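You operate a simulated robot arm through the tools that you are given. There is no shell and no other tool. Be economical: measure what you need, move in short steps, check, and stop when the job is done.

You are at the controls of a simulated robot arm. One attempt, no reset.

Task
Take the purple cell slide and put it on the pale blue disc. Then take the orange tab on the top of the middle of the long bench and put it away on the top of the green edged bench. Then open the middle grey drawer, take the white rock from the inside of the middle grey drawer and put it on top of the teal discs box, then shut the drawer. Then fetch the grey core from the top of the door end of the long bench and set it on the lower shelf of the packing counter. Then stack the teal carton marked "rings" from the top of the short bench under the window on top of the teal carton marked "tubes". Then put the cream coil from the top of the short bench under the window on top of the teal capped bottle. Then push the upper teal drawer shut. Do these in the order given.

Only the result counts: the job must be done as asked and must still hold three seconds after the hand-in. Knocking over, shifting, dropping, spilling or breaking anything else fails it.

Robot
A 6-joint arm with a two-finger parallel gripper on a trunk, on a base that drives. Base frame: it is fixed to the floor where the robot stands at the start and does not move with it; the origin is under the middle of the robot, x ahead of it, y to its left, z up. Units: m, rad, N and s.
With the tool pointing down near the work surface it reaches from about 0.1 to 0.68 m from the robot's upright axis, wherever it stands. Its first joint turns from -2.007 to 2.007 rad. Places, roughly: cream coil (2x2x2 cm) [-4.1, -2.2, 0.8]; grey core (20x5x5 cm) [0.8, 2.1, 0.8]; lower shelf of the packing counter [-1.3, 3, 0.1]; middle grey drawer [0.6, 0.3, 0.4]; orange tab (3x3x2 cm) [0.5, 0.1, 0.8]; pale blue disc [-2.25, -1, 0.75]; purple cell slide [0.75, 0, 0.75]; teal capped bottle (6x6x8 cm) [-4.3, -2.1, 0.8]; teal carton [-4.25, -2, 0.75]; teal discs box [-1.5, 1.25, 0.75]; top of the green edged bench [-2.4, -3.4, 0.8]; upper teal drawer [-4, -1.5, 0.6]; white rock (4x4x3 cm) [0.5, 0.4, 0.4]. Payload 4.2 kg.
The tool frame sits at the grasp point between the pads (the TCP): z along the fingers, y along the line on which they close. The tips reach 0.023 m beyond it. Largest opening 0.094 m; finger width 0.038, thickness 0.01; the body of the gripper, 0.054 by 0.096 m, starts 0.039 m behind the TCP.
Orientation is that of the tool frame in the base frame, as a unit quaternion [w, x, y, z]. With the fingers straight down and closing along the base's y, the tool's x points along the base's -x, its y along +y and its z along -z.

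Tools
- The arm moves only by the tool nudge_tool. Its arguments are lists of equal length, an entry for each row: "delta_pos": the shift along the tool's x, y, z in m, a list of three; "turn": the turn, a rotation vector about the tool's x, y, z in rad, a list of three; "hand": the finger opening in m, from 0 to 0.094. In form: {"delta_pos": [[tx, ty, tz], ...], "turn": [[wx, wy, wz], ...], "hand": [hand, ...]}. A call has 1 to 12 rows; each row is the pose to reach, as a shift and turn from the pose commanded when the call began, along the tool's axes at that moment. A row lasts 0.2 s, in which the tool goes at most 0.05 m and 0.15 rad; a call with a longer step from one row to the next is refused whole, and so is a gripper value outside its range. A pose out of reach is approached as far as the arm can. The call stops where the force on the tool passes 40 N (or 10 N more than at its start, if that is more) or the arm is blocked; 0.2 s more then pass. Each finger travels about 0.108 m/s and halts on what it meets, pressing with about 31 N; the grip force reading is that of the motor and also rises with nothing between the fingers. The clock runs only during rows and for 0.2 s after the last one: add rows that repeat a pose to give the fingers time. It gives the time, the measured TCP pose, the force on the tool (base axes), the opening and the grip force at its end, in the units of the frame above (readings bear some noise), with the torque about the TCP (base axes, N m) and any sound that the robot's microphone picked up.
- Cameras (640 x 400 px; columns grow to the right, rows downward): "scene" is now at [0.2122, 0.1868, 1.3963]; the picture's right is [-0.11, -0.99, 0.00], its down [0.57, -0.06, -0.82] and it looks along [0.81, -0.09, 0.57] (base axes); focal length 214 px, centre (320, 200). "wrist" rides on the gripper at [0.087, 0.016, -0.074] in the tool frame; the picture's right is [-0.18, 0.98, 0.00], its down [-0.58, -0.11, -0.81] and it looks along [-0.79, -0.15, 0.59] (tool axes); focal length 243 px, centre (320, 200).
- grab_frame(camera): a new picture of that camera. No time passes.
- move_column(by): slides the trunk up (or, below 0, down) by that many m; the arm and the scene camera ride with it, the base frame stays. It gives what a move gives, with no picture.
- drive_base(legs): drives the robot by 1 to 6 legs, each [ahead, turn to the left] in m and rad, along the robot's own axes; the way and the turn of a leg run together, so that a leg with both is an arc; at most 1.5 m and 3.142 rad a leg. The arm and the cameras ride along, it lands a little off, and it stops where it bumps. It gives what a move gives.
- turn_head(pan, tilt): turns the head with the scene camera to pan (to the left, within 1.396 rad either way) and tilt (down, from -0.506 to 1.204), counted from straight ahead of the robot. It gives what a move gives.
- pixel_to_xyz(camera, pixels): for up to 12 pixels [column, row] of the newest picture of that camera ("zoom" is the newest enlarged one), the place [x, y, z] in the base frame of the surface seen there, good to about 0.003 m. No time passes.
- enlarge(camera, box): a new picture of the part [left, top, right, bottom] of that camera's present view, enlarged. No time passes.
- job_done(): hands the job in; it is judged then, once.

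Keep the steps short. Do not move on a guess: measure, check each grasp and each placing, and mend mistakes. In all there are 145 turns and 188 pictures (those below and enlarged ones count). Leave the gripper open and the arm clear of the work at the hand-in unless told otherwise, and finish with a single line.

The tools are called after "Emit:" by a JSON object that holds its "op" and its "data". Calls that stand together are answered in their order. nudge_tool: Moves the arm, as the interface text tells. Its arguments: {"type":"object","properties":{"delta_pos":{"type":"array"},"turn":{"type":"array"},"hand":{"type":"array"}},"required":["delta_pos","turn","hand"]} The other tools are called the same way: move_column (by) slides the trunk up or down; drive_base (legs) drives the base; turn_head (pan, tilt) turns the head that bears the scene camera; grab_frame (camera) takes a picture; pixel_to_xyz (camera, pixels) gives the place of the surface under pixels of a picture; enlarge (camera, box) takes an enlarged picture of a part of a camera's view; job_done () hands the job in.

At the start:

```text
clock: 0.0
tool_pos: [0.2641, 0.3241, 0.8967]
ee_rot: [-0.009, 0.006, 0.994, -0.109]
contact_force: [-0.6, -1.0, -0.5]
moment: [0.03, 0.03, 0.01]
grip_width: 0.0941
finger_force: 0.0
trunk travel left (down, up): [-0.65, 0.34]
robot x, y, heading: [-0.0008, 0.0013, -0.004]
head pan, tilt: [1.199, 1.201]
```

scene: 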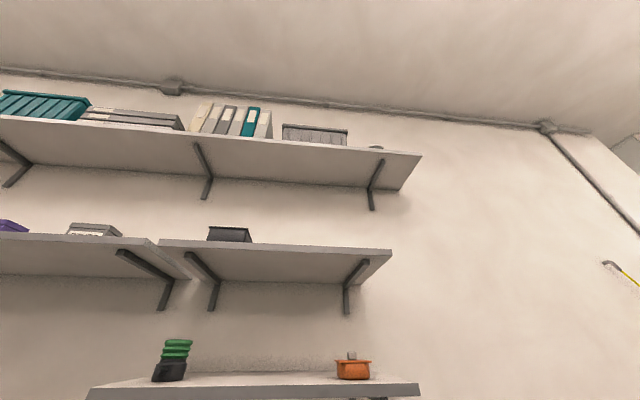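
wrist: 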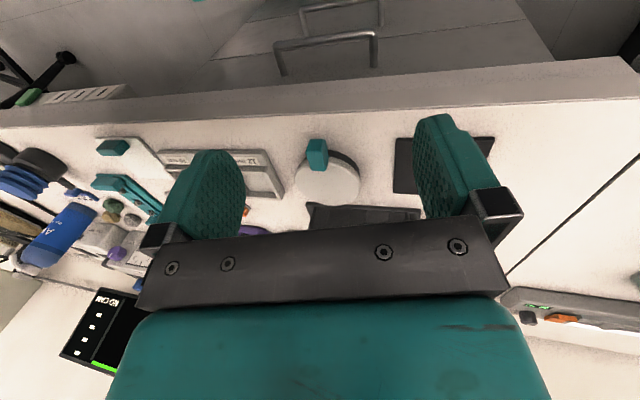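

I'll start by aiming the head at the bench ahead and taking a look.

Emit:
{"op": "turn_head", "data": {"pan": 0, "tilt": 0.8}}

Emit:
{"op": "grab_frame", "data": {"camera": "scene"}}

```text
clock: 1.4
tool_pos: [0.2676, 0.3235, 0.8949]
ee_rot: [-0.009, 0.009, 0.994, -0.112]
contact_force: [-0.1, 0.3, 0.5]
moment: [-0.04, -0.05, 0.02]
grip_width: 0.0942
finger_force: 0.1
trunk travel left (down, up): [-0.65, 0.34]
robot x, y, heading: [-0.0006, -0.0011, -0.007]
head pan, tilt: [0.0, 0.799]
```

```text
185 pictures are left
```

scene: 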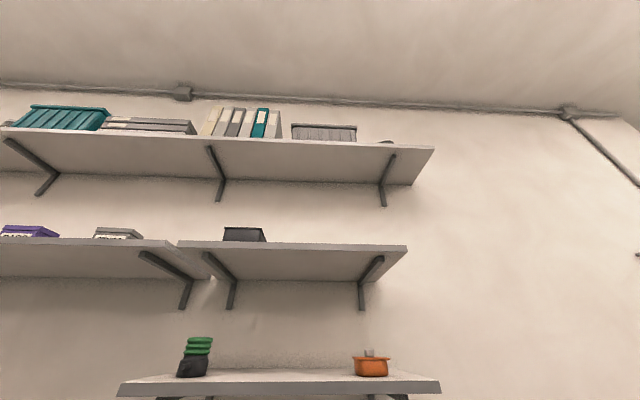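

The view hardly changed and still looks upward. I'll test the head with other values.

Emit:
{"op": "turn_head", "data": {"pan": 0, "tilt": 1.2}}

Emit:
{"op": "grab_frame", "data": {"camera": "scene"}}

Emit:
{"op": "pixel_to_xyz", "data": {"camera": "scene", "pixels": [[320, 200], [320, 380], [100, 200], [600, 200]]}}

Emit:
{"op": "turn_head", "data": {"pan": 1.2, "tilt": 0.5}}

Emit:
{"op": "grab_frame", "data": {"camera": "scene"}}

Emit:
{"op": "pixel_to_xyz", "data": {"camera": "scene", "pixels": [[320, 200], [320, 380], [100, 200], [600, 200]]}}

```text
clock: 2.3
tool_pos: [0.2668, 0.3237, 0.8936]
ee_rot: [-0.008, 0.009, 0.993, -0.113]
contact_force: [0.3, 0.6, 0.5]
moment: [-0.03, 0.02, 0.01]
grip_width: 0.0938
finger_force: 0.0
trunk travel left (down, up): [-0.65, 0.34]
robot x, y, heading: [0.0007, 0.0006, 0.0]
head pan, tilt: [0.0, 1.201]
```

```text
184 pictures are left
```

scene: 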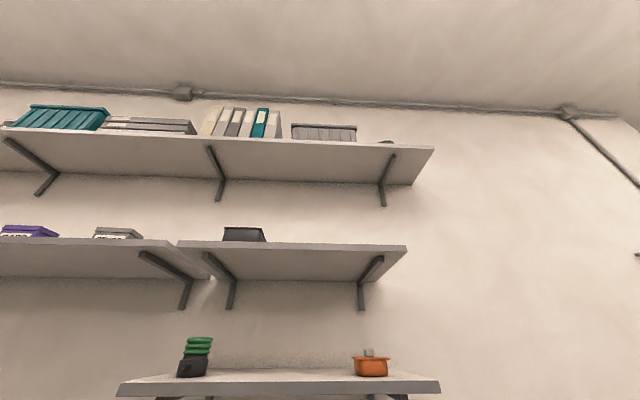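

```text
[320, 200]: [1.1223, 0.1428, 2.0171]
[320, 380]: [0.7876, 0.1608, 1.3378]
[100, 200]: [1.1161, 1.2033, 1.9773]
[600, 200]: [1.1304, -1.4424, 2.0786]
```

```text
clock: 3.7
tool_pos: [0.2689, 0.3228, 0.8927]
ee_rot: [-0.009, 0.011, 0.993, -0.116]
contact_force: [0.9, 0.0, 0.1]
moment: [-0.03, 0.03, 0.01]
grip_width: 0.0938
finger_force: 0.0
trunk travel left (down, up): [-0.65, 0.34]
robot x, y, heading: [0.0023, -0.0018, -0.004]
head pan, tilt: [1.201, 0.499]
```

```text
183 pictures are left
```

scene: 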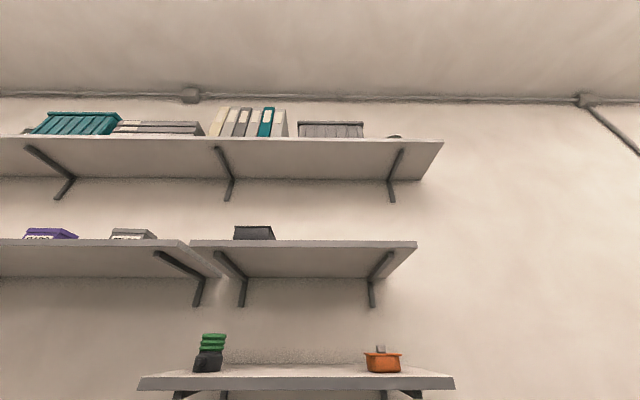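

```text
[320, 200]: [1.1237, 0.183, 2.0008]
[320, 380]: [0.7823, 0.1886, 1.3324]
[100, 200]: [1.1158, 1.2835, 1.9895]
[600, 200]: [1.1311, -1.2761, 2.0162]
```

The head motors report moving but the picture doesn't follow them. I'll do a zero move, then look, to see whether the camera follows the arm or time.

Emit:
{"op": "nudge_tool", "data": {"delta_pos": [[0, 0, 0], [0, 0, 0], [0, 0, 0]], "turn": [[0, 0, 0], [0, 0, 0], [0, 0, 0]], "hand": [0.094, 0.094, 0.094]}}

Emit:
{"op": "grab_frame", "data": {"camera": "scene"}}

Emit:
{"op": "turn_head", "data": {"pan": -1.2, "tilt": -0.4}}

Emit:
{"op": "grab_frame", "data": {"camera": "scene"}}

```text
clock: 4.5
tool_pos: [0.2679, 0.3216, 0.8926]
ee_rot: [-0.009, 0.01, 0.993, -0.116]
contact_force: [1.3, 0.1, 1.0]
moment: [0.01, 0.0, -0.01]
grip_width: 0.0942
finger_force: 0.0
trunk travel left (down, up): [-0.65, 0.34]
robot x, y, heading: [0.001, 0.0018, -0.002]
head pan, tilt: [1.201, 0.499]
```

```text
182 pictures are left
```

scene: 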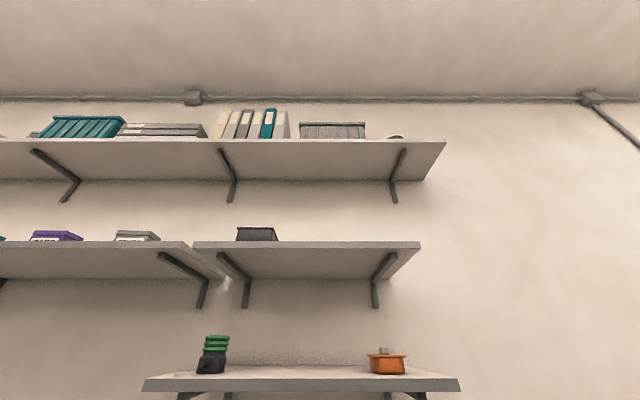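

```text
clock: 6.7
tool_pos: [0.2654, 0.3252, 0.8985]
ee_rot: [-0.008, 0.006, 0.994, -0.108]
contact_force: [-0.2, -0.3, -0.8]
moment: [0.01, -0.03, 0.0]
grip_width: 0.094
finger_force: 0.0
trunk travel left (down, up): [-0.65, 0.34]
robot x, y, heading: [-0.0002, -0.0003, -0.004]
head pan, tilt: [-1.201, -0.4]
```

```text
181 pictures are left
```

scene: 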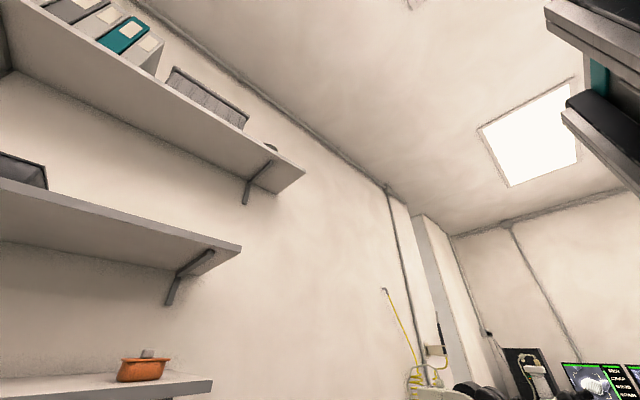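

The head does respond to the right. It seems to be blocked on the left and below by the raised arm. I'll approach "ahead and down" again from this side.

Emit:
{"op": "turn_head", "data": {"pan": -0.6, "tilt": 0.9}}

Emit:
{"op": "grab_frame", "data": {"camera": "scene"}}

Emit:
{"op": "turn_head", "data": {"pan": 0, "tilt": 0.9}}

Emit:
{"op": "grab_frame", "data": {"camera": "scene"}}

Emit:
{"op": "grab_frame", "data": {"camera": "wrist"}}

```text
clock: 8.1
tool_pos: [0.2666, 0.3219, 0.8934]
ee_rot: [-0.01, 0.009, 0.993, -0.116]
contact_force: [0.6, 0.1, -0.1]
moment: [-0.02, 0.0, -0.02]
grip_width: 0.094
finger_force: 0.1
trunk travel left (down, up): [-0.65, 0.34]
robot x, y, heading: [-0.0015, -0.0014, -0.0]
head pan, tilt: [-0.6, 0.901]
```

```text
180 pictures are left
```

scene: 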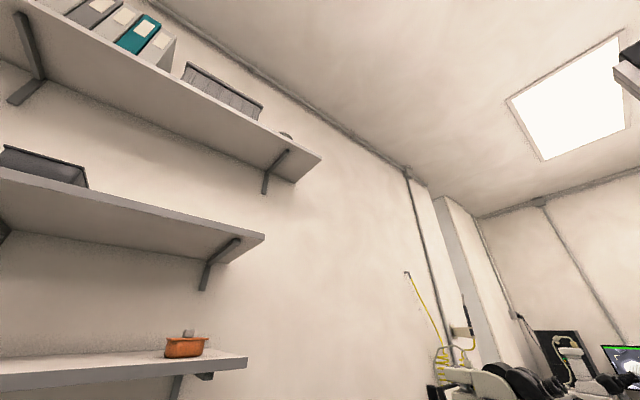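

```text
clock: 9.1
tool_pos: [0.2683, 0.3216, 0.8913]
ee_rot: [-0.009, 0.011, 0.993, -0.116]
contact_force: [0.5, 0.1, -0.1]
moment: [-0.01, -0.01, -0.02]
grip_width: 0.0941
finger_force: 0.1
trunk travel left (down, up): [-0.65, 0.34]
robot x, y, heading: [-0.0026, 0.0001, 0.0]
head pan, tilt: [0.0, 0.901]
```

```text
179 pictures are left
```

scene: 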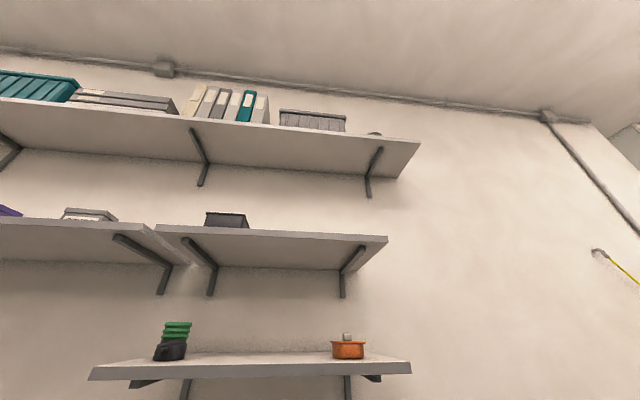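

```text
178 pictures are left
```

wrist: 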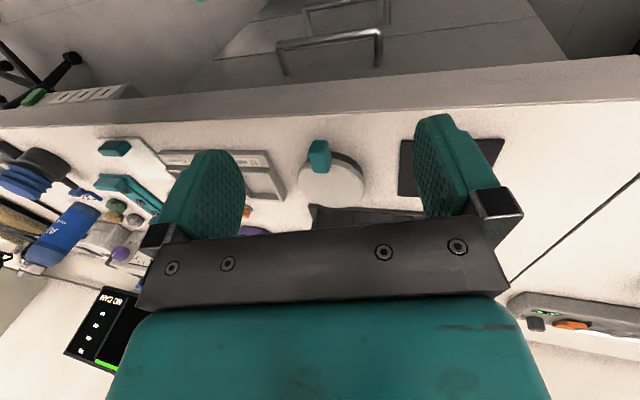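

The arm appears to hold the head tilted up. Before moving it, I'll measure some landmarks in the wrist picture (upside down: near bench edge at the top).

Emit:
{"op": "pixel_to_xyz", "data": {"camera": "wrist", "pixels": [[320, 85], [320, 105], [330, 185], [245, 212], [250, 229], [380, 50], [115, 148], [70, 235], [560, 322], [450, 165], [280, 170], [120, 254]]}}

Emit:
{"op": "pixel_to_xyz", "data": {"camera": "scene", "pixels": [[175, 345], [350, 345], [250, 375], [250, 242], [300, 145]]}}

Emit:
{"op": "enlarge", "data": {"camera": "wrist", "box": [0, 60, 320, 260]}}

```text
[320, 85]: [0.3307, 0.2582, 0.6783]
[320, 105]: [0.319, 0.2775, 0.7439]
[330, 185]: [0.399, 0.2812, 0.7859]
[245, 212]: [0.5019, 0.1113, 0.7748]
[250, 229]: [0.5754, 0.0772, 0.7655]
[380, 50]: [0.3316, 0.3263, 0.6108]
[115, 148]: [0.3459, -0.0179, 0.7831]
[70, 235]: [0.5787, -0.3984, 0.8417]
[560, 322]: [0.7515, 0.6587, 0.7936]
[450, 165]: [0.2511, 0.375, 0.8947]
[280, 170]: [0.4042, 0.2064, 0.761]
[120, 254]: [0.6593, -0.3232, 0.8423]
```

```text
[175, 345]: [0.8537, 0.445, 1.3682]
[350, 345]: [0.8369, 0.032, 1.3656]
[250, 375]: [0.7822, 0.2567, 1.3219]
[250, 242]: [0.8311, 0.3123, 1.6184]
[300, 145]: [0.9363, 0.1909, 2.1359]
```

```text
2.00 times, centred on (160, 160) of wrist
```

zoom: 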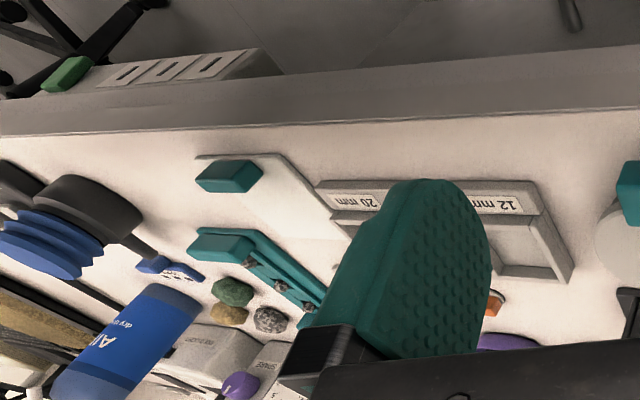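

Bench top is z≈0.745 with the near edge at x≈0.32. I'll bring the arm forward and level it over the bench centre (above the slide and tab), which should also free the head.

Emit:
{"op": "nudge_tool", "data": {"delta_pos": [[-0.023, -0.037, 0.002], [-0.046, -0.075, 0.004], [-0.07, -0.112, 0.006], [-0.093, -0.15, 0.009], [-0.116, -0.187, 0.011], [-0.14, -0.225, 0.013], [-0.163, -0.262, 0.015], [-0.186, -0.3, 0.017], [-0.186, -0.3, 0.017]], "turn": [[-0.029, 0, 0], [-0.058, 0, 0], [-0.087, 0, 0], [-0.116, 0, 0], [-0.145, 0, 0], [-0.174, 0, 0], [-0.203, 0, 0], [-0.232, 0, 0], [-0.232, 0, 0]], "hand": [0.094, 0.094, 0.094, 0.094, 0.094, 0.094, 0.094, 0.094, 0.094]}}

Emit:
{"op": "grab_frame", "data": {"camera": "scene"}}

Emit:
{"op": "grab_frame", "data": {"camera": "wrist"}}

```text
clock: 11.1
tool_pos: [0.4487, 0.0267, 0.945]
ee_rot: [-0.007, 0.007, 1.0, 0.006]
contact_force: [0.4, 0.1, 0.3]
moment: [-0.03, -0.02, -0.01]
grip_width: 0.0939
finger_force: 0.2
trunk travel left (down, up): [-0.65, 0.34]
robot x, y, heading: [0.001, -0.0017, -0.001]
head pan, tilt: [0.0, 0.901]
```

```text
176 pictures are left
```

scene: 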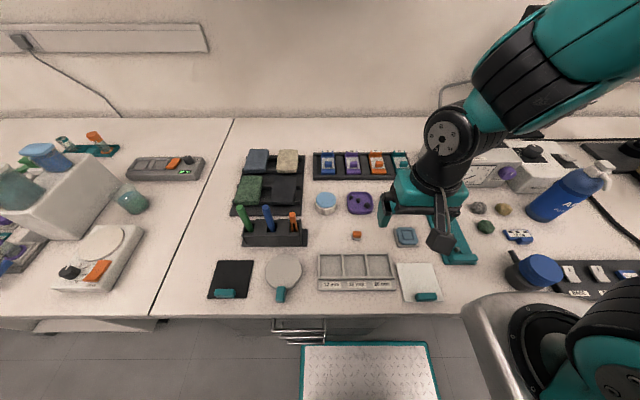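

```text
175 pictures are left
```

wrist: 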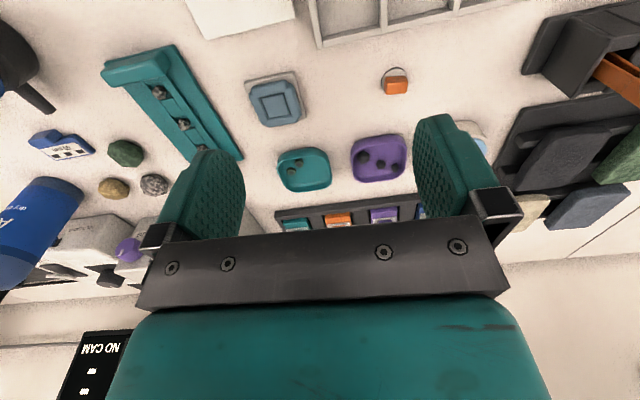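

The head is free now. I see a rack of cells (blue, purple, orange, teal) around scene (360,163), and the orange tab at (356,235). I'll zoom in.

Emit:
{"op": "enlarge", "data": {"camera": "scene", "box": [300, 140, 420, 215]}}

Emit:
{"op": "pixel_to_xyz", "data": {"camera": "zoom", "pixels": [[275, 135], [275, 105], [275, 160], [240, 135], [310, 135], [200, 135], [345, 135], [150, 135], [400, 135], [275, 200], [275, 60], [300, 480]]}}

```text
5.33 times, centred on (360, 178) of scene
```

zoom: 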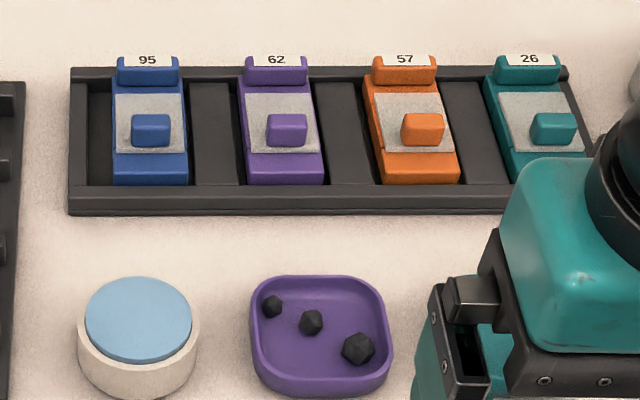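

```text
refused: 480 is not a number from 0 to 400
```

The purple slide has a knob at zoom (287,129). Measuring it.

Emit:
{"op": "pixel_to_xyz", "data": {"camera": "zoom", "pixels": [[287, 125], [287, 118], [287, 138], [270, 127], [304, 127], [255, 100], [260, 147], [283, 163], [277, 75], [215, 130], [283, 195], [350, 160]]}}

Emit:
{"op": "pixel_to_xyz", "data": {"camera": "scene", "pixels": [[356, 235], [356, 245], [356, 232], [350, 234], [362, 234]]}}

Emit:
{"op": "enlarge", "data": {"camera": "scene", "box": [316, 210, 396, 260]}}

```text
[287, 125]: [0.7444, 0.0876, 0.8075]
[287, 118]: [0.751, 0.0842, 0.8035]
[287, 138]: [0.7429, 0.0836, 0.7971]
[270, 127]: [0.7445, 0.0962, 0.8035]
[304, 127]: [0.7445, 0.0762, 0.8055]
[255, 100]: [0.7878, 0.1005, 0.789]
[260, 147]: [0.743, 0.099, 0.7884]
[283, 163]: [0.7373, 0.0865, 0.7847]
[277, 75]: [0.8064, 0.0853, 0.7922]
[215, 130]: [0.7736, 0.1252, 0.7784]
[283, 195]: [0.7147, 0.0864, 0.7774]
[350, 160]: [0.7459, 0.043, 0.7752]
```

```text
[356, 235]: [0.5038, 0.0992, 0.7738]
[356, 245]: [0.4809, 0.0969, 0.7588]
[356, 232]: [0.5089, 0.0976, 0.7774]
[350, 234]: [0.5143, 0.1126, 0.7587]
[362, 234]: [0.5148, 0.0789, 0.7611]
```

```text
8.00 times, centred on (356, 235) of scene
```

zoom: 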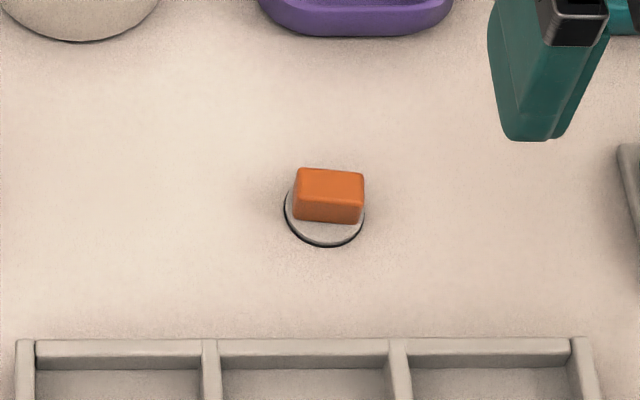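

Knob centre is ≈(0.75, 0.087, 0.80), beyond the 0.68 reach, so the base must go forward about 0.12. I'll look down to check the clearance to the bench.

Emit:
{"op": "turn_head", "data": {"pan": 0, "tilt": 1.2}}

Emit:
{"op": "grab_frame", "data": {"camera": "scene"}}

Emit:
{"op": "pixel_to_xyz", "data": {"camera": "scene", "pixels": [[360, 250], [360, 270], [300, 270], [420, 270], [360, 300], [360, 350], [300, 230], [320, 240], [360, 215], [250, 250], [500, 300], [560, 350]]}}

```text
clock: 11.9
tool_pos: [0.4494, 0.0271, 0.9434]
ee_rot: [-0.008, 0.007, 1.0, 0.007]
contact_force: [0.5, -0.3, -0.2]
moment: [-0.02, -0.03, -0.01]
grip_width: 0.0942
finger_force: 0.0
trunk travel left (down, up): [-0.65, 0.34]
robot x, y, heading: [-0.0011, 0.0013, -0.002]
head pan, tilt: [0.0, 1.201]
```

```text
172 pictures are left
```

scene: 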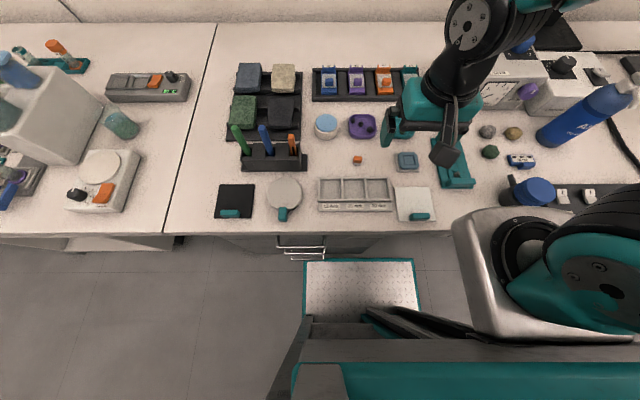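

```text
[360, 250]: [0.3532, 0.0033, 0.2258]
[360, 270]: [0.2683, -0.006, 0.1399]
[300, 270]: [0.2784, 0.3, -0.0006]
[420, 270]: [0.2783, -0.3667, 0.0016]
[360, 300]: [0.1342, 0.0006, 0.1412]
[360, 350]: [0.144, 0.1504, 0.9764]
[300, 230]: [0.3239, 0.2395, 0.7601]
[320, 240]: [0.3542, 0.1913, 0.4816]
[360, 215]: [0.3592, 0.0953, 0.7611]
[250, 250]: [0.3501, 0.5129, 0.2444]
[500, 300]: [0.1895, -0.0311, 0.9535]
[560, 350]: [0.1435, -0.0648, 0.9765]
```

The base's front edge seems to be near x≈0.30 and the cabinet face at x≈0.35, so little room ahead. I'll zoom to measure the gap and the drawer handles.

Emit:
{"op": "enlarge", "data": {"camera": "scene", "box": [260, 220, 440, 332]}}

Emit:
{"op": "pixel_to_xyz", "data": {"camera": "zoom", "pixels": [[350, 142], [350, 148], [550, 148], [170, 150], [165, 65], [165, 100], [165, 120], [400, 100], [400, 60], [300, 120], [500, 120], [600, 100]]}}

```text
3.56 times, centred on (350, 276) of scene
```

zoom: 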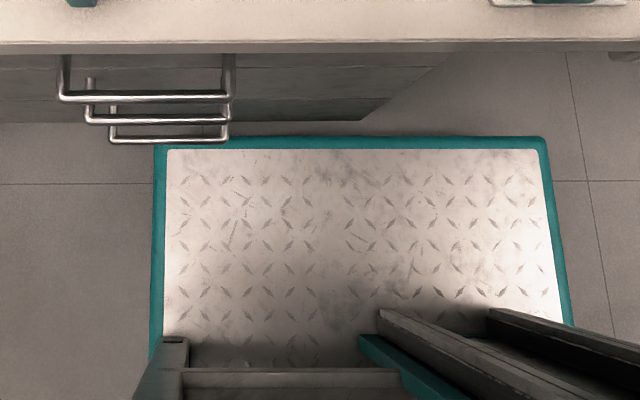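

```text
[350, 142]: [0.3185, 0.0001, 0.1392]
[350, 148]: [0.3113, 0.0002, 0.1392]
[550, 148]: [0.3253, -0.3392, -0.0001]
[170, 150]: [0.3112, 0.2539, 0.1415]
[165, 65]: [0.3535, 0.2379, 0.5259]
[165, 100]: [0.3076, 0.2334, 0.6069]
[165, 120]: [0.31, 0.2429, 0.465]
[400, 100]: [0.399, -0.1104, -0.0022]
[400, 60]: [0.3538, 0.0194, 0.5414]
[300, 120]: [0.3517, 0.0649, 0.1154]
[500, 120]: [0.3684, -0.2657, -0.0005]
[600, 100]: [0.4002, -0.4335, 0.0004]
```

Only 3 cm free ahead of the base, so I'll reach by tilting the tool forward instead. Going to a hover above the purple slide, tilted 0.4 rad, fingers at 0.05.

Emit:
{"op": "nudge_tool", "data": {"delta_pos": [[-0.041, 0.009, 0.008], [-0.083, 0.018, 0.016], [-0.124, 0.027, 0.024], [-0.166, 0.036, 0.032], [-0.207, 0.045, 0.04], [-0.249, 0.054, 0.048], [-0.29, 0.063, 0.056], [-0.29, 0.063, 0.056], [-0.29, 0.063, 0.056]], "turn": [[0, -0.057, 0], [0, -0.114, 0], [0, -0.171, 0], [0, -0.228, 0], [0, -0.286, 0], [0, -0.343, 0], [0, -0.4, 0], [0, -0.4, 0], [0, -0.4, 0]], "hand": [0.05, 0.05, 0.05, 0.05, 0.05, 0.05, 0.05, 0.05, 0.05]}}

Emit:
{"op": "grab_frame", "data": {"camera": "wrist"}}

Emit:
{"op": "grab_frame", "data": {"camera": "scene"}}

```text
clock: 13.9
tool_pos: [0.738, 0.0867, 0.8844]
ee_rot: [0.191, 0.009, 0.981, 0.005]
contact_force: [0.8, -0.3, -0.2]
moment: [0.0, 0.01, 0.0]
grip_width: 0.0501
finger_force: 0.0
trunk travel left (down, up): [-0.65, 0.34]
robot x, y, heading: [0.0005, -0.0026, 0.001]
head pan, tilt: [0.0, 1.201]
```

```text
170 pictures are left
```

wrist: 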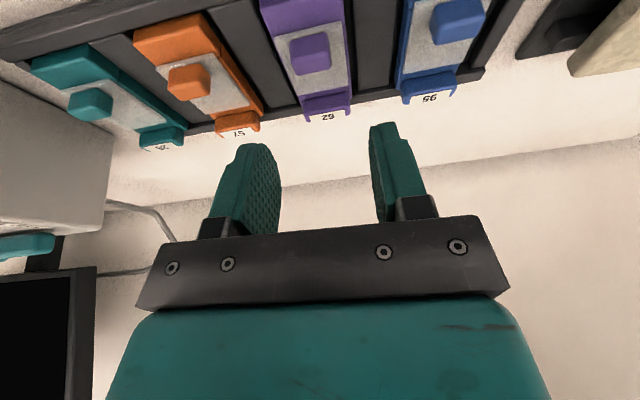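

```text
169 pictures are left
```

scene: 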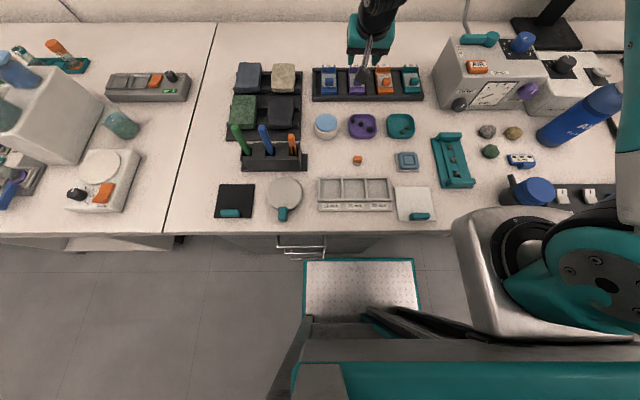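

Reached comfortably. Measuring the knob from the wrist view at (310,55).

Emit:
{"op": "pixel_to_xyz", "data": {"camera": "wrist", "pixels": [[310, 58], [310, 42], [310, 68], [293, 58], [326, 52], [318, 80], [280, 45], [345, 60], [318, 104]]}}

Emit:
{"op": "enlarge", "data": {"camera": "wrist", "box": [220, 0, 412, 120]}}

```text
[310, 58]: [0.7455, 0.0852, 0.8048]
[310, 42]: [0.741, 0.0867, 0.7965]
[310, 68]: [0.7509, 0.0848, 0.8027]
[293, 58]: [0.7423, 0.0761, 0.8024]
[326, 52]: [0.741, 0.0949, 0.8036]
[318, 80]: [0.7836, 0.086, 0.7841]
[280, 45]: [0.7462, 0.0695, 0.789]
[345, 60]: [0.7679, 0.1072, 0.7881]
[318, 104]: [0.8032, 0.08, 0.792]
```

```text
3.33 times, centred on (316, 60) of wrist
```

zoom: 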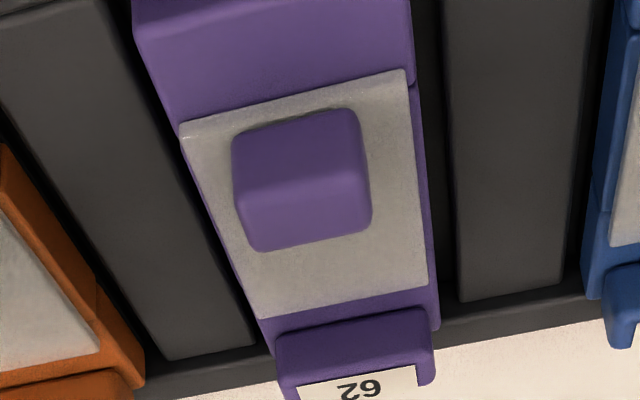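

Knob centre is (0.7465, 0.0855), top z≈0.806, deck z≈0.788. Descending to TCP z≈0.815 with less tilt.

Emit:
{"op": "nudge_tool", "data": {"delta_pos": [[0.004, -0.001, 0.013], [0.008, -0.002, 0.027], [0.012, -0.002, 0.04], [0.016, -0.002, 0.054], [0.0195, -0.002, 0.0668], [0.0195, -0.002, 0.0668], [0.0195, -0.002, 0.0668]], "turn": [[0, 0.06, 0], [0, 0.12, 0], [0, 0.18, 0], [0, 0.18, 0], [0, 0.18, 0], [0, 0.18, 0], [0, 0.18, 0]], "hand": [0.05, 0.05, 0.05, 0.05, 0.05, 0.05, 0.05]}}

Emit:
{"op": "grab_frame", "data": {"camera": "wrist"}}

Emit:
{"op": "enlarge", "data": {"camera": "scene", "box": [300, 30, 460, 130]}}

```text
clock: 15.5
tool_pos: [0.7441, 0.0849, 0.8144]
ee_rot: [0.103, 0.008, 0.995, 0.006]
contact_force: [0.3, 0.2, -0.3]
moment: [-0.03, 0.01, 0.01]
grip_width: 0.0502
finger_force: 0.0
trunk travel left (down, up): [-0.65, 0.34]
robot x, y, heading: [-0.0015, 0.0013, -0.004]
head pan, tilt: [0.0, 1.201]
```

```text
167 pictures are left
```

wrist: 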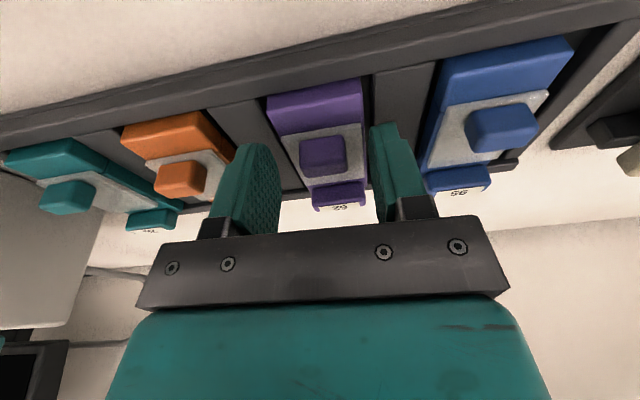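

```text
4.00 times, centred on (380, 80) of scene
```

zoom: 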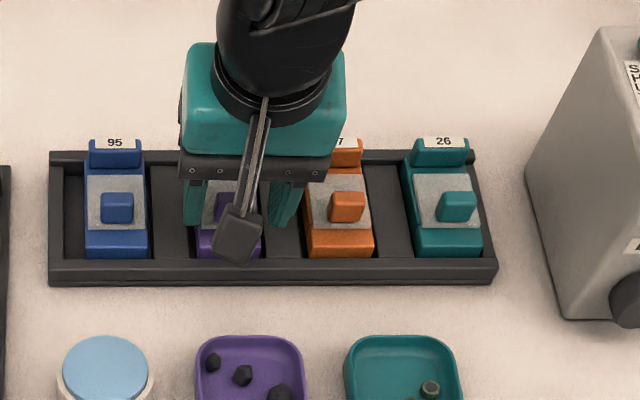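

Fingers straddle the knob. Closing.

Emit:
{"op": "nudge_tool", "data": {"delta_pos": [[0, 0, 0.002], [0, 0, 0.002], [0, 0, 0.002], [0, 0, 0.002]], "turn": [[0, 0, 0], [0, 0, 0], [0, 0, 0], [0, 0, 0]], "hand": [0.05, 0.0, 0.0, 0.0]}}

```text
clock: 16.5
tool_pos: [0.7455, 0.0841, 0.8136]
ee_rot: [0.103, 0.009, 0.995, 0.006]
contact_force: [-0.7, 1.3, 3.6]
moment: [-0.08, -0.18, 0.02]
grip_width: 0.0226
finger_force: 31.5
trunk travel left (down, up): [-0.65, 0.34]
robot x, y, heading: [0.0015, 0.0006, 0.002]
head pan, tilt: [0.0, 1.201]
```

Gripping 0.0226 m (the knob). Lifting straight up.

Emit:
{"op": "nudge_tool", "data": {"delta_pos": [[-0.004, 0, -0.02], [-0.008, 0, -0.04], [-0.012, 0, -0.059], [-0.018, 0, -0.088], [-0.018, 0, -0.088]], "turn": [[0, 0, 0], [0, 0, 0], [0, 0, 0], [0, 0, 0], [0, 0, 0]], "hand": [0, 0, 0, 0, 0]}}

Emit:
{"op": "grab_frame", "data": {"camera": "wrist"}}

Emit:
{"op": "grab_frame", "data": {"camera": "scene"}}

```text
clock: 17.7
tool_pos: [0.7443, 0.0826, 0.9028]
ee_rot: [0.102, 0.008, 0.995, 0.006]
contact_force: [-0.1, 0.3, -1.1]
moment: [0.01, 0.05, 0.02]
grip_width: 0.0224
finger_force: 30.9
trunk travel left (down, up): [-0.65, 0.34]
robot x, y, heading: [-0.0011, -0.0039, -0.002]
head pan, tilt: [0.0, 1.201]
```

```text
165 pictures are left
```

wrist: 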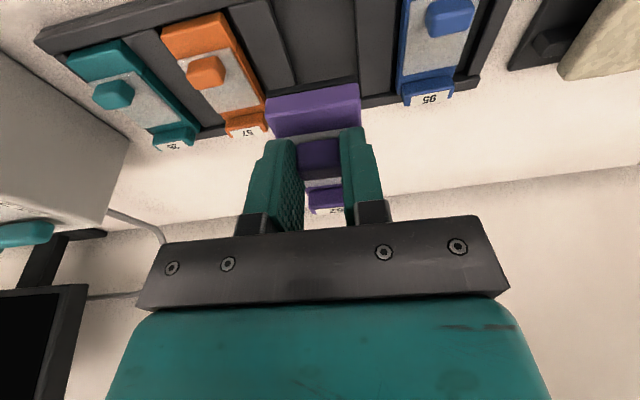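

```text
164 pictures are left
```

scene: 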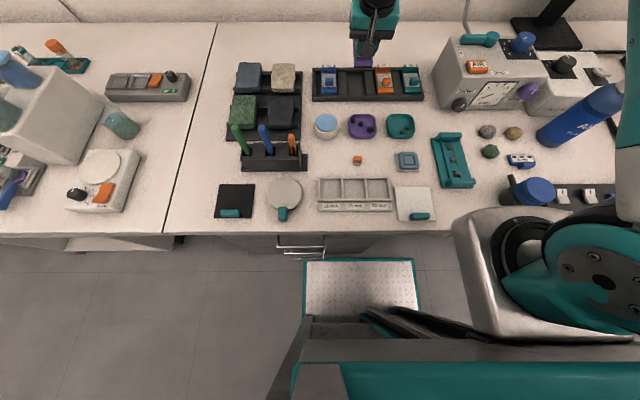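

The slide is held. Retracting to a carry pose with the tool level.

Emit:
{"op": "nudge_tool", "data": {"delta_pos": [[0.036, -0.004, -0.017], [0.073, -0.009, -0.033], [0.11, -0.013, -0.05], [0.146, -0.017, -0.066], [0.183, -0.022, -0.083], [0.22, -0.026, -0.1], [0.256, -0.03, -0.117], [0.293, -0.035, -0.133], [0.293, -0.035, -0.133]], "turn": [[0, 0.026, 0], [0, 0.052, 0], [0, 0.078, 0], [0, 0.104, 0], [0, 0.13, 0], [0, 0.156, 0], [0, 0.18, 0], [0, 0.206, 0], [0, 0.206, 0]], "hand": [0, 0, 0, 0, 0, 0, 0, 0, 0]}}

Emit:
{"op": "turn_head", "data": {"pan": -1.39, "tilt": 0.5}}

Emit:
{"op": "grab_frame", "data": {"camera": "scene"}}

Emit:
{"op": "turn_head", "data": {"pan": 1.39, "tilt": 0.5}}

Emit:
{"op": "grab_frame", "data": {"camera": "scene"}}

```text
clock: 19.7
tool_pos: [0.431, 0.0513, 0.9742]
ee_rot: [-0.002, 0.008, 1.0, 0.006]
contact_force: [0.2, 0.4, -0.9]
moment: [-0.01, 0.01, 0.01]
grip_width: 0.0224
finger_force: 30.7
trunk travel left (down, up): [-0.65, 0.34]
robot x, y, heading: [0.0005, 0.0026, -0.007]
head pan, tilt: [0.0, 1.201]
```

```text
clock: 21.3
tool_pos: [0.432, 0.053, 0.9746]
ee_rot: [0.0, 0.007, 1.0, 0.007]
contact_force: [0.1, 0.6, -0.7]
moment: [0.02, 0.03, -0.03]
grip_width: 0.0224
finger_force: 30.9
trunk travel left (down, up): [-0.65, 0.34]
robot x, y, heading: [-0.0017, 0.0012, -0.0]
head pan, tilt: [-1.389, 0.499]
```

```text
163 pictures are left
```

scene: 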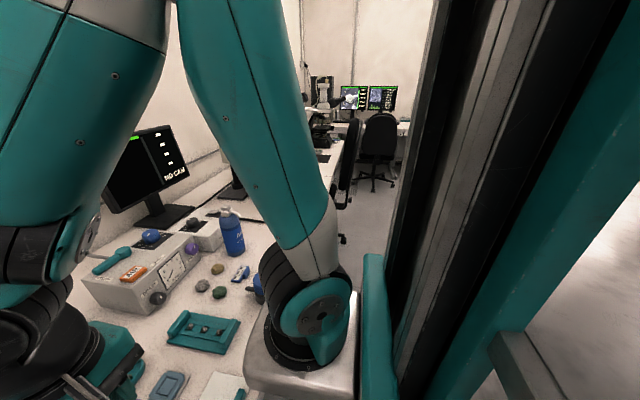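

```text
clock: 23.7
tool_pos: [0.4314, 0.0519, 0.974]
ee_rot: [0.0, 0.007, 1.0, 0.008]
contact_force: [0.0, -0.1, -0.7]
moment: [0.01, 0.05, -0.02]
grip_width: 0.0227
finger_force: 31.1
trunk travel left (down, up): [-0.65, 0.34]
robot x, y, heading: [0.004, 0.0019, -0.002]
head pan, tilt: [1.389, 0.499]
```

```text
162 pictures are left
```

scene: 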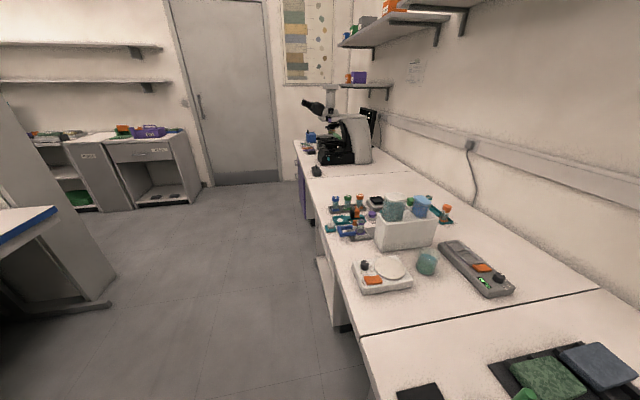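

Slide still held. I see the door end with microscope, the packing counter (150,150) and a blue-edged bench at left (30,220). Measuring landmarks for driving.

Emit:
{"op": "pixel_to_xyz", "data": {"camera": "scene", "pixels": [[58, 208], [5, 240], [110, 305], [45, 275], [100, 290], [5, 150], [185, 135], [165, 200], [120, 205], [88, 170], [30, 345], [150, 145]]}}

```text
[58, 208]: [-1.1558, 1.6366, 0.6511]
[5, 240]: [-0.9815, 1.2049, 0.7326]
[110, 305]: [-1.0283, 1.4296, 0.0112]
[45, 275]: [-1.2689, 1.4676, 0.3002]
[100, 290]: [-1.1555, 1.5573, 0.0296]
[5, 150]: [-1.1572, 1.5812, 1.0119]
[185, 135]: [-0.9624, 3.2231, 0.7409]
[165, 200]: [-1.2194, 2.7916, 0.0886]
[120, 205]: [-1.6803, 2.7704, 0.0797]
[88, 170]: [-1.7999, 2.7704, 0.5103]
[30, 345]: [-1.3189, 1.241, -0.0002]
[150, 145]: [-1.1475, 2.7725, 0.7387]
```

The aisle is ~1.3 m wide (bench edge x=0.32, island edge x≈-0.98). Backing up 0.32 m, then turning right 90° to look that way.

Emit:
{"op": "drive_base", "data": {"legs": [[-0.32, 0]]}}

Emit:
{"op": "drive_base", "data": {"legs": [[0, -1.57]]}}

Emit:
{"op": "turn_head", "data": {"pan": 0, "tilt": 0.4}}

Emit:
{"op": "grab_frame", "data": {"camera": "scene"}}

Emit:
{"op": "turn_head", "data": {"pan": -1.3, "tilt": 0.4}}

Emit:
{"op": "grab_frame", "data": {"camera": "scene"}}

```text
clock: 25.9
tool_pos: [0.111, 0.0514, 0.9743]
ee_rot: [0.0, 0.01, 1.0, 0.007]
contact_force: [0.7, 0.2, 0.0]
moment: [-0.01, 0.03, 0.0]
grip_width: 0.0228
finger_force: 30.7
trunk travel left (down, up): [-0.65, 0.34]
robot x, y, heading: [-0.3212, -0.0001, -0.007]
head pan, tilt: [1.389, 0.499]
```

```text
clock: 30.1
tool_pos: [-0.2718, -0.432, 0.9737]
ee_rot: [0.005, 0.716, 0.698, 0.005]
contact_force: [0.2, 0.1, -0.5]
moment: [0.01, 0.0, -0.03]
grip_width: 0.0226
finger_force: 30.5
trunk travel left (down, up): [-0.65, 0.34]
robot x, y, heading: [-0.3265, -0.0028, -1.579]
head pan, tilt: [1.389, 0.499]
```

```text
clock: 31.6
tool_pos: [-0.2726, -0.4309, 0.9748]
ee_rot: [0.005, 0.716, 0.698, 0.005]
contact_force: [0.1, 0.0, 0.1]
moment: [0.01, 0.0, -0.04]
grip_width: 0.0225
finger_force: 31.2
trunk travel left (down, up): [-0.65, 0.34]
robot x, y, heading: [-0.3229, 0.0005, -1.578]
head pan, tilt: [0.0, 0.4]
```

```text
161 pictures are left
```

scene: 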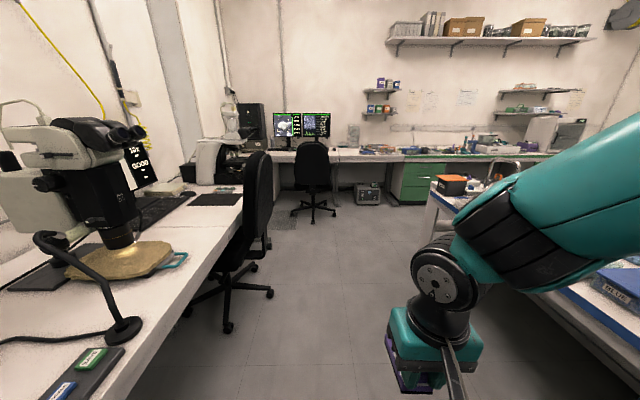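

```text
clock: 33.1
tool_pos: [-0.2737, -0.4313, 0.9744]
ee_rot: [0.004, 0.715, 0.699, 0.005]
contact_force: [0.4, 0.1, -0.1]
moment: [0.0, 0.01, -0.02]
grip_width: 0.0226
finger_force: 31.5
trunk travel left (down, up): [-0.65, 0.34]
robot x, y, heading: [-0.3214, 0.0039, -1.581]
head pan, tilt: [-1.3, 0.4]
```

```text
160 pictures are left
```

scene: 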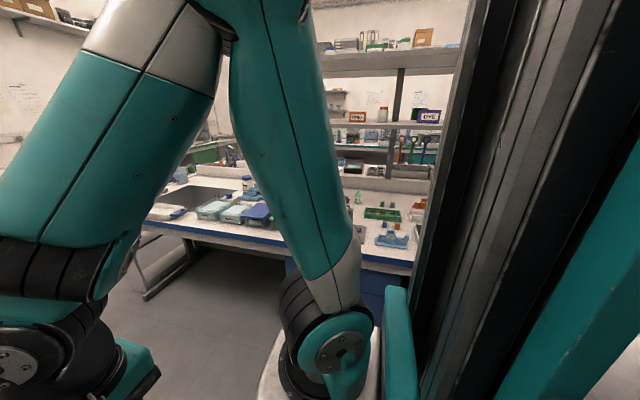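

The island is double-sided with a shelf in the middle. I'll look half right and measure the island's end and the chair.

Emit:
{"op": "turn_head", "data": {"pan": 0.1, "tilt": 0.4}}

Emit:
{"op": "grab_frame", "data": {"camera": "scene"}}

Emit:
{"op": "pixel_to_xyz", "data": {"camera": "scene", "pixels": [[290, 290], [245, 325], [262, 170], [460, 195], [475, 180], [350, 210], [420, 200], [430, 195], [400, 190], [310, 200], [600, 300], [400, 240]]}}

```text
clock: 34.6
tool_pos: [-0.2734, -0.4321, 0.9747]
ee_rot: [0.004, 0.715, 0.699, 0.005]
contact_force: [-1.2, -0.9, 0.3]
moment: [0.03, 0.01, -0.01]
grip_width: 0.0226
finger_force: 30.9
trunk travel left (down, up): [-0.65, 0.34]
robot x, y, heading: [-0.3234, -0.0004, -1.581]
head pan, tilt: [0.099, 0.4]
```

```text
159 pictures are left
```

scene: 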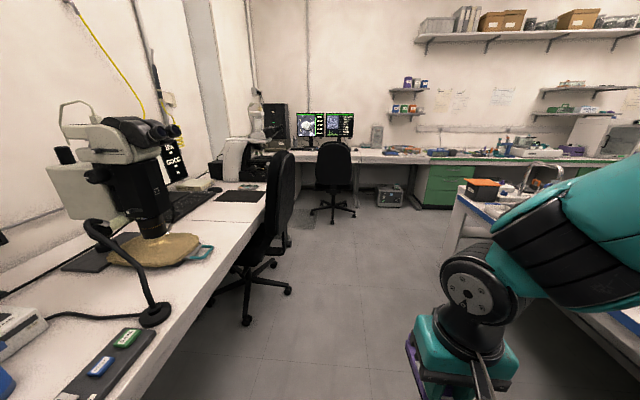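

```text
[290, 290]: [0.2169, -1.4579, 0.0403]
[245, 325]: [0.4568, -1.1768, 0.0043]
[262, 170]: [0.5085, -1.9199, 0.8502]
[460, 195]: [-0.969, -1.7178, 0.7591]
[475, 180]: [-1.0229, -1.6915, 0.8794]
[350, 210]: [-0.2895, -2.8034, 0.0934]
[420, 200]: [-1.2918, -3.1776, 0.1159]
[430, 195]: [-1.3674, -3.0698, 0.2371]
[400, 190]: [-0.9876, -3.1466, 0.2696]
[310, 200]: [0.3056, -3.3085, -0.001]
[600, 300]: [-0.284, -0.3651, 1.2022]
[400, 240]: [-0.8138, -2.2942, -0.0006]
```

Island edge x≈-0.97 ends at y≈-1.75; chairs stay on the right side of the corridor at x>0 (and one near (-0.3,-2.7)). Driving along to about (-0.45,-1.95).

Emit:
{"op": "drive_base", "data": {"legs": [[0, -0.056], [1.0, 0], [0.95, 0], [0, -0.965]]}}

Emit:
{"op": "turn_head", "data": {"pan": 0, "tilt": 0.45}}

Emit:
{"op": "grab_frame", "data": {"camera": "scene"}}

```text
clock: 47.2
tool_pos: [-0.8256, -2.197, 0.9743]
ee_rot: [0.006, 0.967, 0.256, 0.002]
contact_force: [0.4, 0.0, -0.2]
moment: [-0.02, -0.06, -0.01]
grip_width: 0.0226
finger_force: 30.7
trunk travel left (down, up): [-0.65, 0.34]
robot x, y, heading: [-0.481, -1.9303, -2.608]
head pan, tilt: [0.099, 0.4]
```

```text
clock: 47.9
tool_pos: [-0.8256, -2.1982, 0.9737]
ee_rot: [0.006, 0.966, 0.258, 0.002]
contact_force: [-0.2, -0.7, -1.2]
moment: [-0.01, -0.03, 0.04]
grip_width: 0.0228
finger_force: 30.6
trunk travel left (down, up): [-0.65, 0.34]
robot x, y, heading: [-0.4801, -1.9342, -2.604]
head pan, tilt: [0.0, 0.45]
```

```text
158 pictures are left
```

scene: 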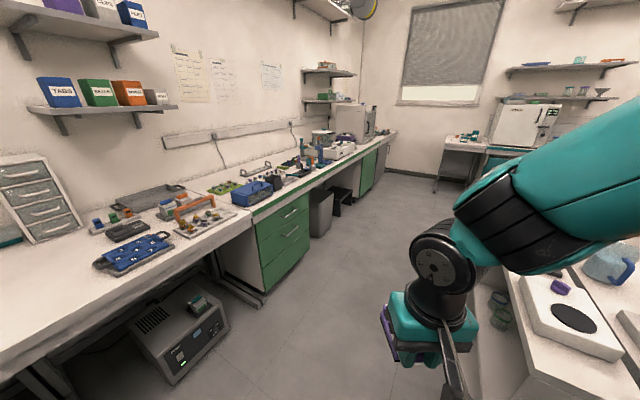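

I see the green-edged bench at left, the window bench far ahead. Measuring obstacles along the floor.

Emit:
{"op": "pixel_to_xyz", "data": {"camera": "scene", "pixels": [[230, 325], [265, 300], [315, 235], [350, 200], [330, 155], [255, 210], [450, 175], [440, 195], [520, 370], [350, 280], [90, 270], [225, 240]]}}

```text
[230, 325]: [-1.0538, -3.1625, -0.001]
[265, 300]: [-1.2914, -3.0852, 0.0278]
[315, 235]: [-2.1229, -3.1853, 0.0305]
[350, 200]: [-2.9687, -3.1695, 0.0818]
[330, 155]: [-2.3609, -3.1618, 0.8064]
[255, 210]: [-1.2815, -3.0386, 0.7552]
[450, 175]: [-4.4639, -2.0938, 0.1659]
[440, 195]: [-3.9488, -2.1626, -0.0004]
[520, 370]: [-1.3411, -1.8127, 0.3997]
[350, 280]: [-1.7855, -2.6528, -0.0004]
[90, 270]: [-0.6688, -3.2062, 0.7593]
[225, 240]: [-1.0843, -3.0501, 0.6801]
```

Corridor is y∈(-3.04,-1.78). Driving to about (-1.25,-2.4), then west to x≈-2.9.

Emit:
{"op": "drive_base", "data": {"legs": [[0.9, 0], [0, -0.53], [1.0, 0]]}}

Emit:
{"op": "turn_head", "data": {"pan": -0.5, "tilt": 0.6}}

Emit:
{"op": "grab_frame", "data": {"camera": "scene"}}

Emit:
{"op": "turn_head", "data": {"pan": 0.2, "tilt": 0.5}}

Emit:
{"op": "grab_frame", "data": {"camera": "scene"}}

```text
clock: 58.9
tool_pos: [-2.6962, -2.4646, 0.9737]
ee_rot: [0.006, 1.0, 0.0, 0.001]
contact_force: [-0.2, 0.4, -0.8]
moment: [0.02, -0.02, 0.02]
grip_width: 0.0224
finger_force: 31.0
trunk travel left (down, up): [-0.65, 0.34]
robot x, y, heading: [-2.2661, -2.4089, -3.127]
head pan, tilt: [0.0, 0.45]
```

```text
clock: 59.9
tool_pos: [-2.6972, -2.4645, 0.9757]
ee_rot: [0.006, 1.0, 0.001, 0.001]
contact_force: [0.6, 0.3, -1.5]
moment: [0.01, -0.01, 0.06]
grip_width: 0.0228
finger_force: 30.9
trunk travel left (down, up): [-0.65, 0.34]
robot x, y, heading: [-2.2632, -2.4054, -3.127]
head pan, tilt: [-0.499, 0.6]
```

```text
157 pictures are left
```

scene: 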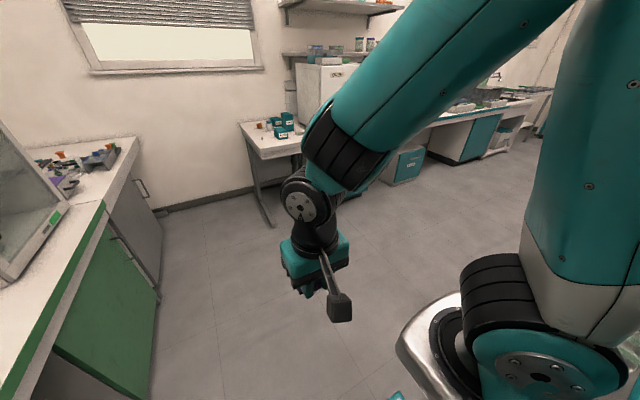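

```text
clock: 60.9
tool_pos: [-2.696, -2.4652, 0.9742]
ee_rot: [0.006, 1.0, 0.0, 0.001]
contact_force: [-0.1, -0.5, -0.4]
moment: [0.0, -0.03, 0.0]
grip_width: 0.0226
finger_force: 30.7
trunk travel left (down, up): [-0.65, 0.34]
robot x, y, heading: [-2.2673, -2.406, -3.129]
head pan, tilt: [0.201, 0.499]
```

```text
156 pictures are left
```

scene: 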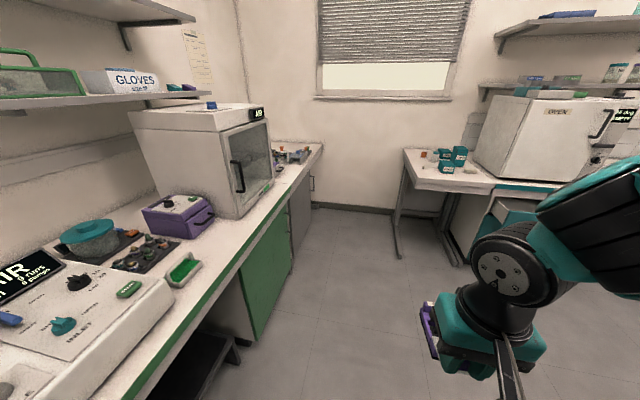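

Driving 0.75 m further, then turning right to look up the island's far side.

Emit:
{"op": "drive_base", "data": {"legs": [[0.75, 0], [0, -1.57]]}}

Emit:
{"op": "turn_head", "data": {"pan": 0.3, "tilt": 0.5}}

Emit:
{"op": "grab_frame", "data": {"camera": "scene"}}

Emit:
{"op": "turn_head", "data": {"pan": -0.7, "tilt": 0.5}}

Emit:
{"op": "grab_frame", "data": {"camera": "scene"}}

```text
clock: 68.9
tool_pos: [-3.0507, -1.9792, 0.9739]
ee_rot: [-0.005, -0.69, 0.723, 0.004]
contact_force: [-0.5, -0.6, -0.8]
moment: [-0.03, -0.02, 0.03]
grip_width: 0.0229
finger_force: 30.9
trunk travel left (down, up): [-0.65, 0.34]
robot x, y, heading: [-3.014, -2.4121, 1.538]
head pan, tilt: [0.201, 0.499]
```

```text
clock: 69.5
tool_pos: [-3.0498, -1.9795, 0.9737]
ee_rot: [-0.004, -0.691, 0.723, 0.004]
contact_force: [-0.6, 0.7, 0.1]
moment: [-0.06, -0.03, 0.0]
grip_width: 0.0225
finger_force: 30.9
trunk travel left (down, up): [-0.65, 0.34]
robot x, y, heading: [-3.0129, -2.4137, 1.535]
head pan, tilt: [0.3, 0.499]
```

```text
155 pictures are left
```

scene: 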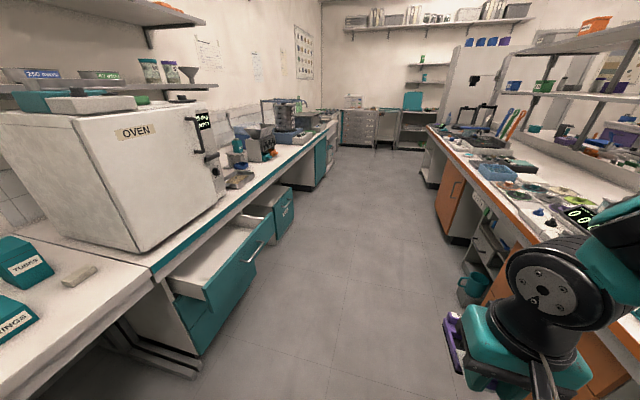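

```text
clock: 70.8
tool_pos: [-3.0504, -1.9785, 0.9754]
ee_rot: [-0.005, -0.69, 0.723, 0.005]
contact_force: [-0.1, 0.4, -1.4]
moment: [0.01, 0.02, -0.01]
grip_width: 0.0227
finger_force: 31.1
trunk travel left (down, up): [-0.65, 0.34]
robot x, y, heading: [-3.0165, -2.4122, 1.541]
head pan, tilt: [-0.7, 0.499]
```

```text
154 pictures are left
```

scene: 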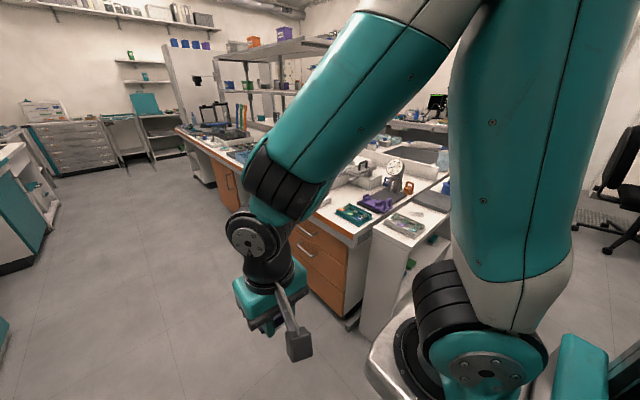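

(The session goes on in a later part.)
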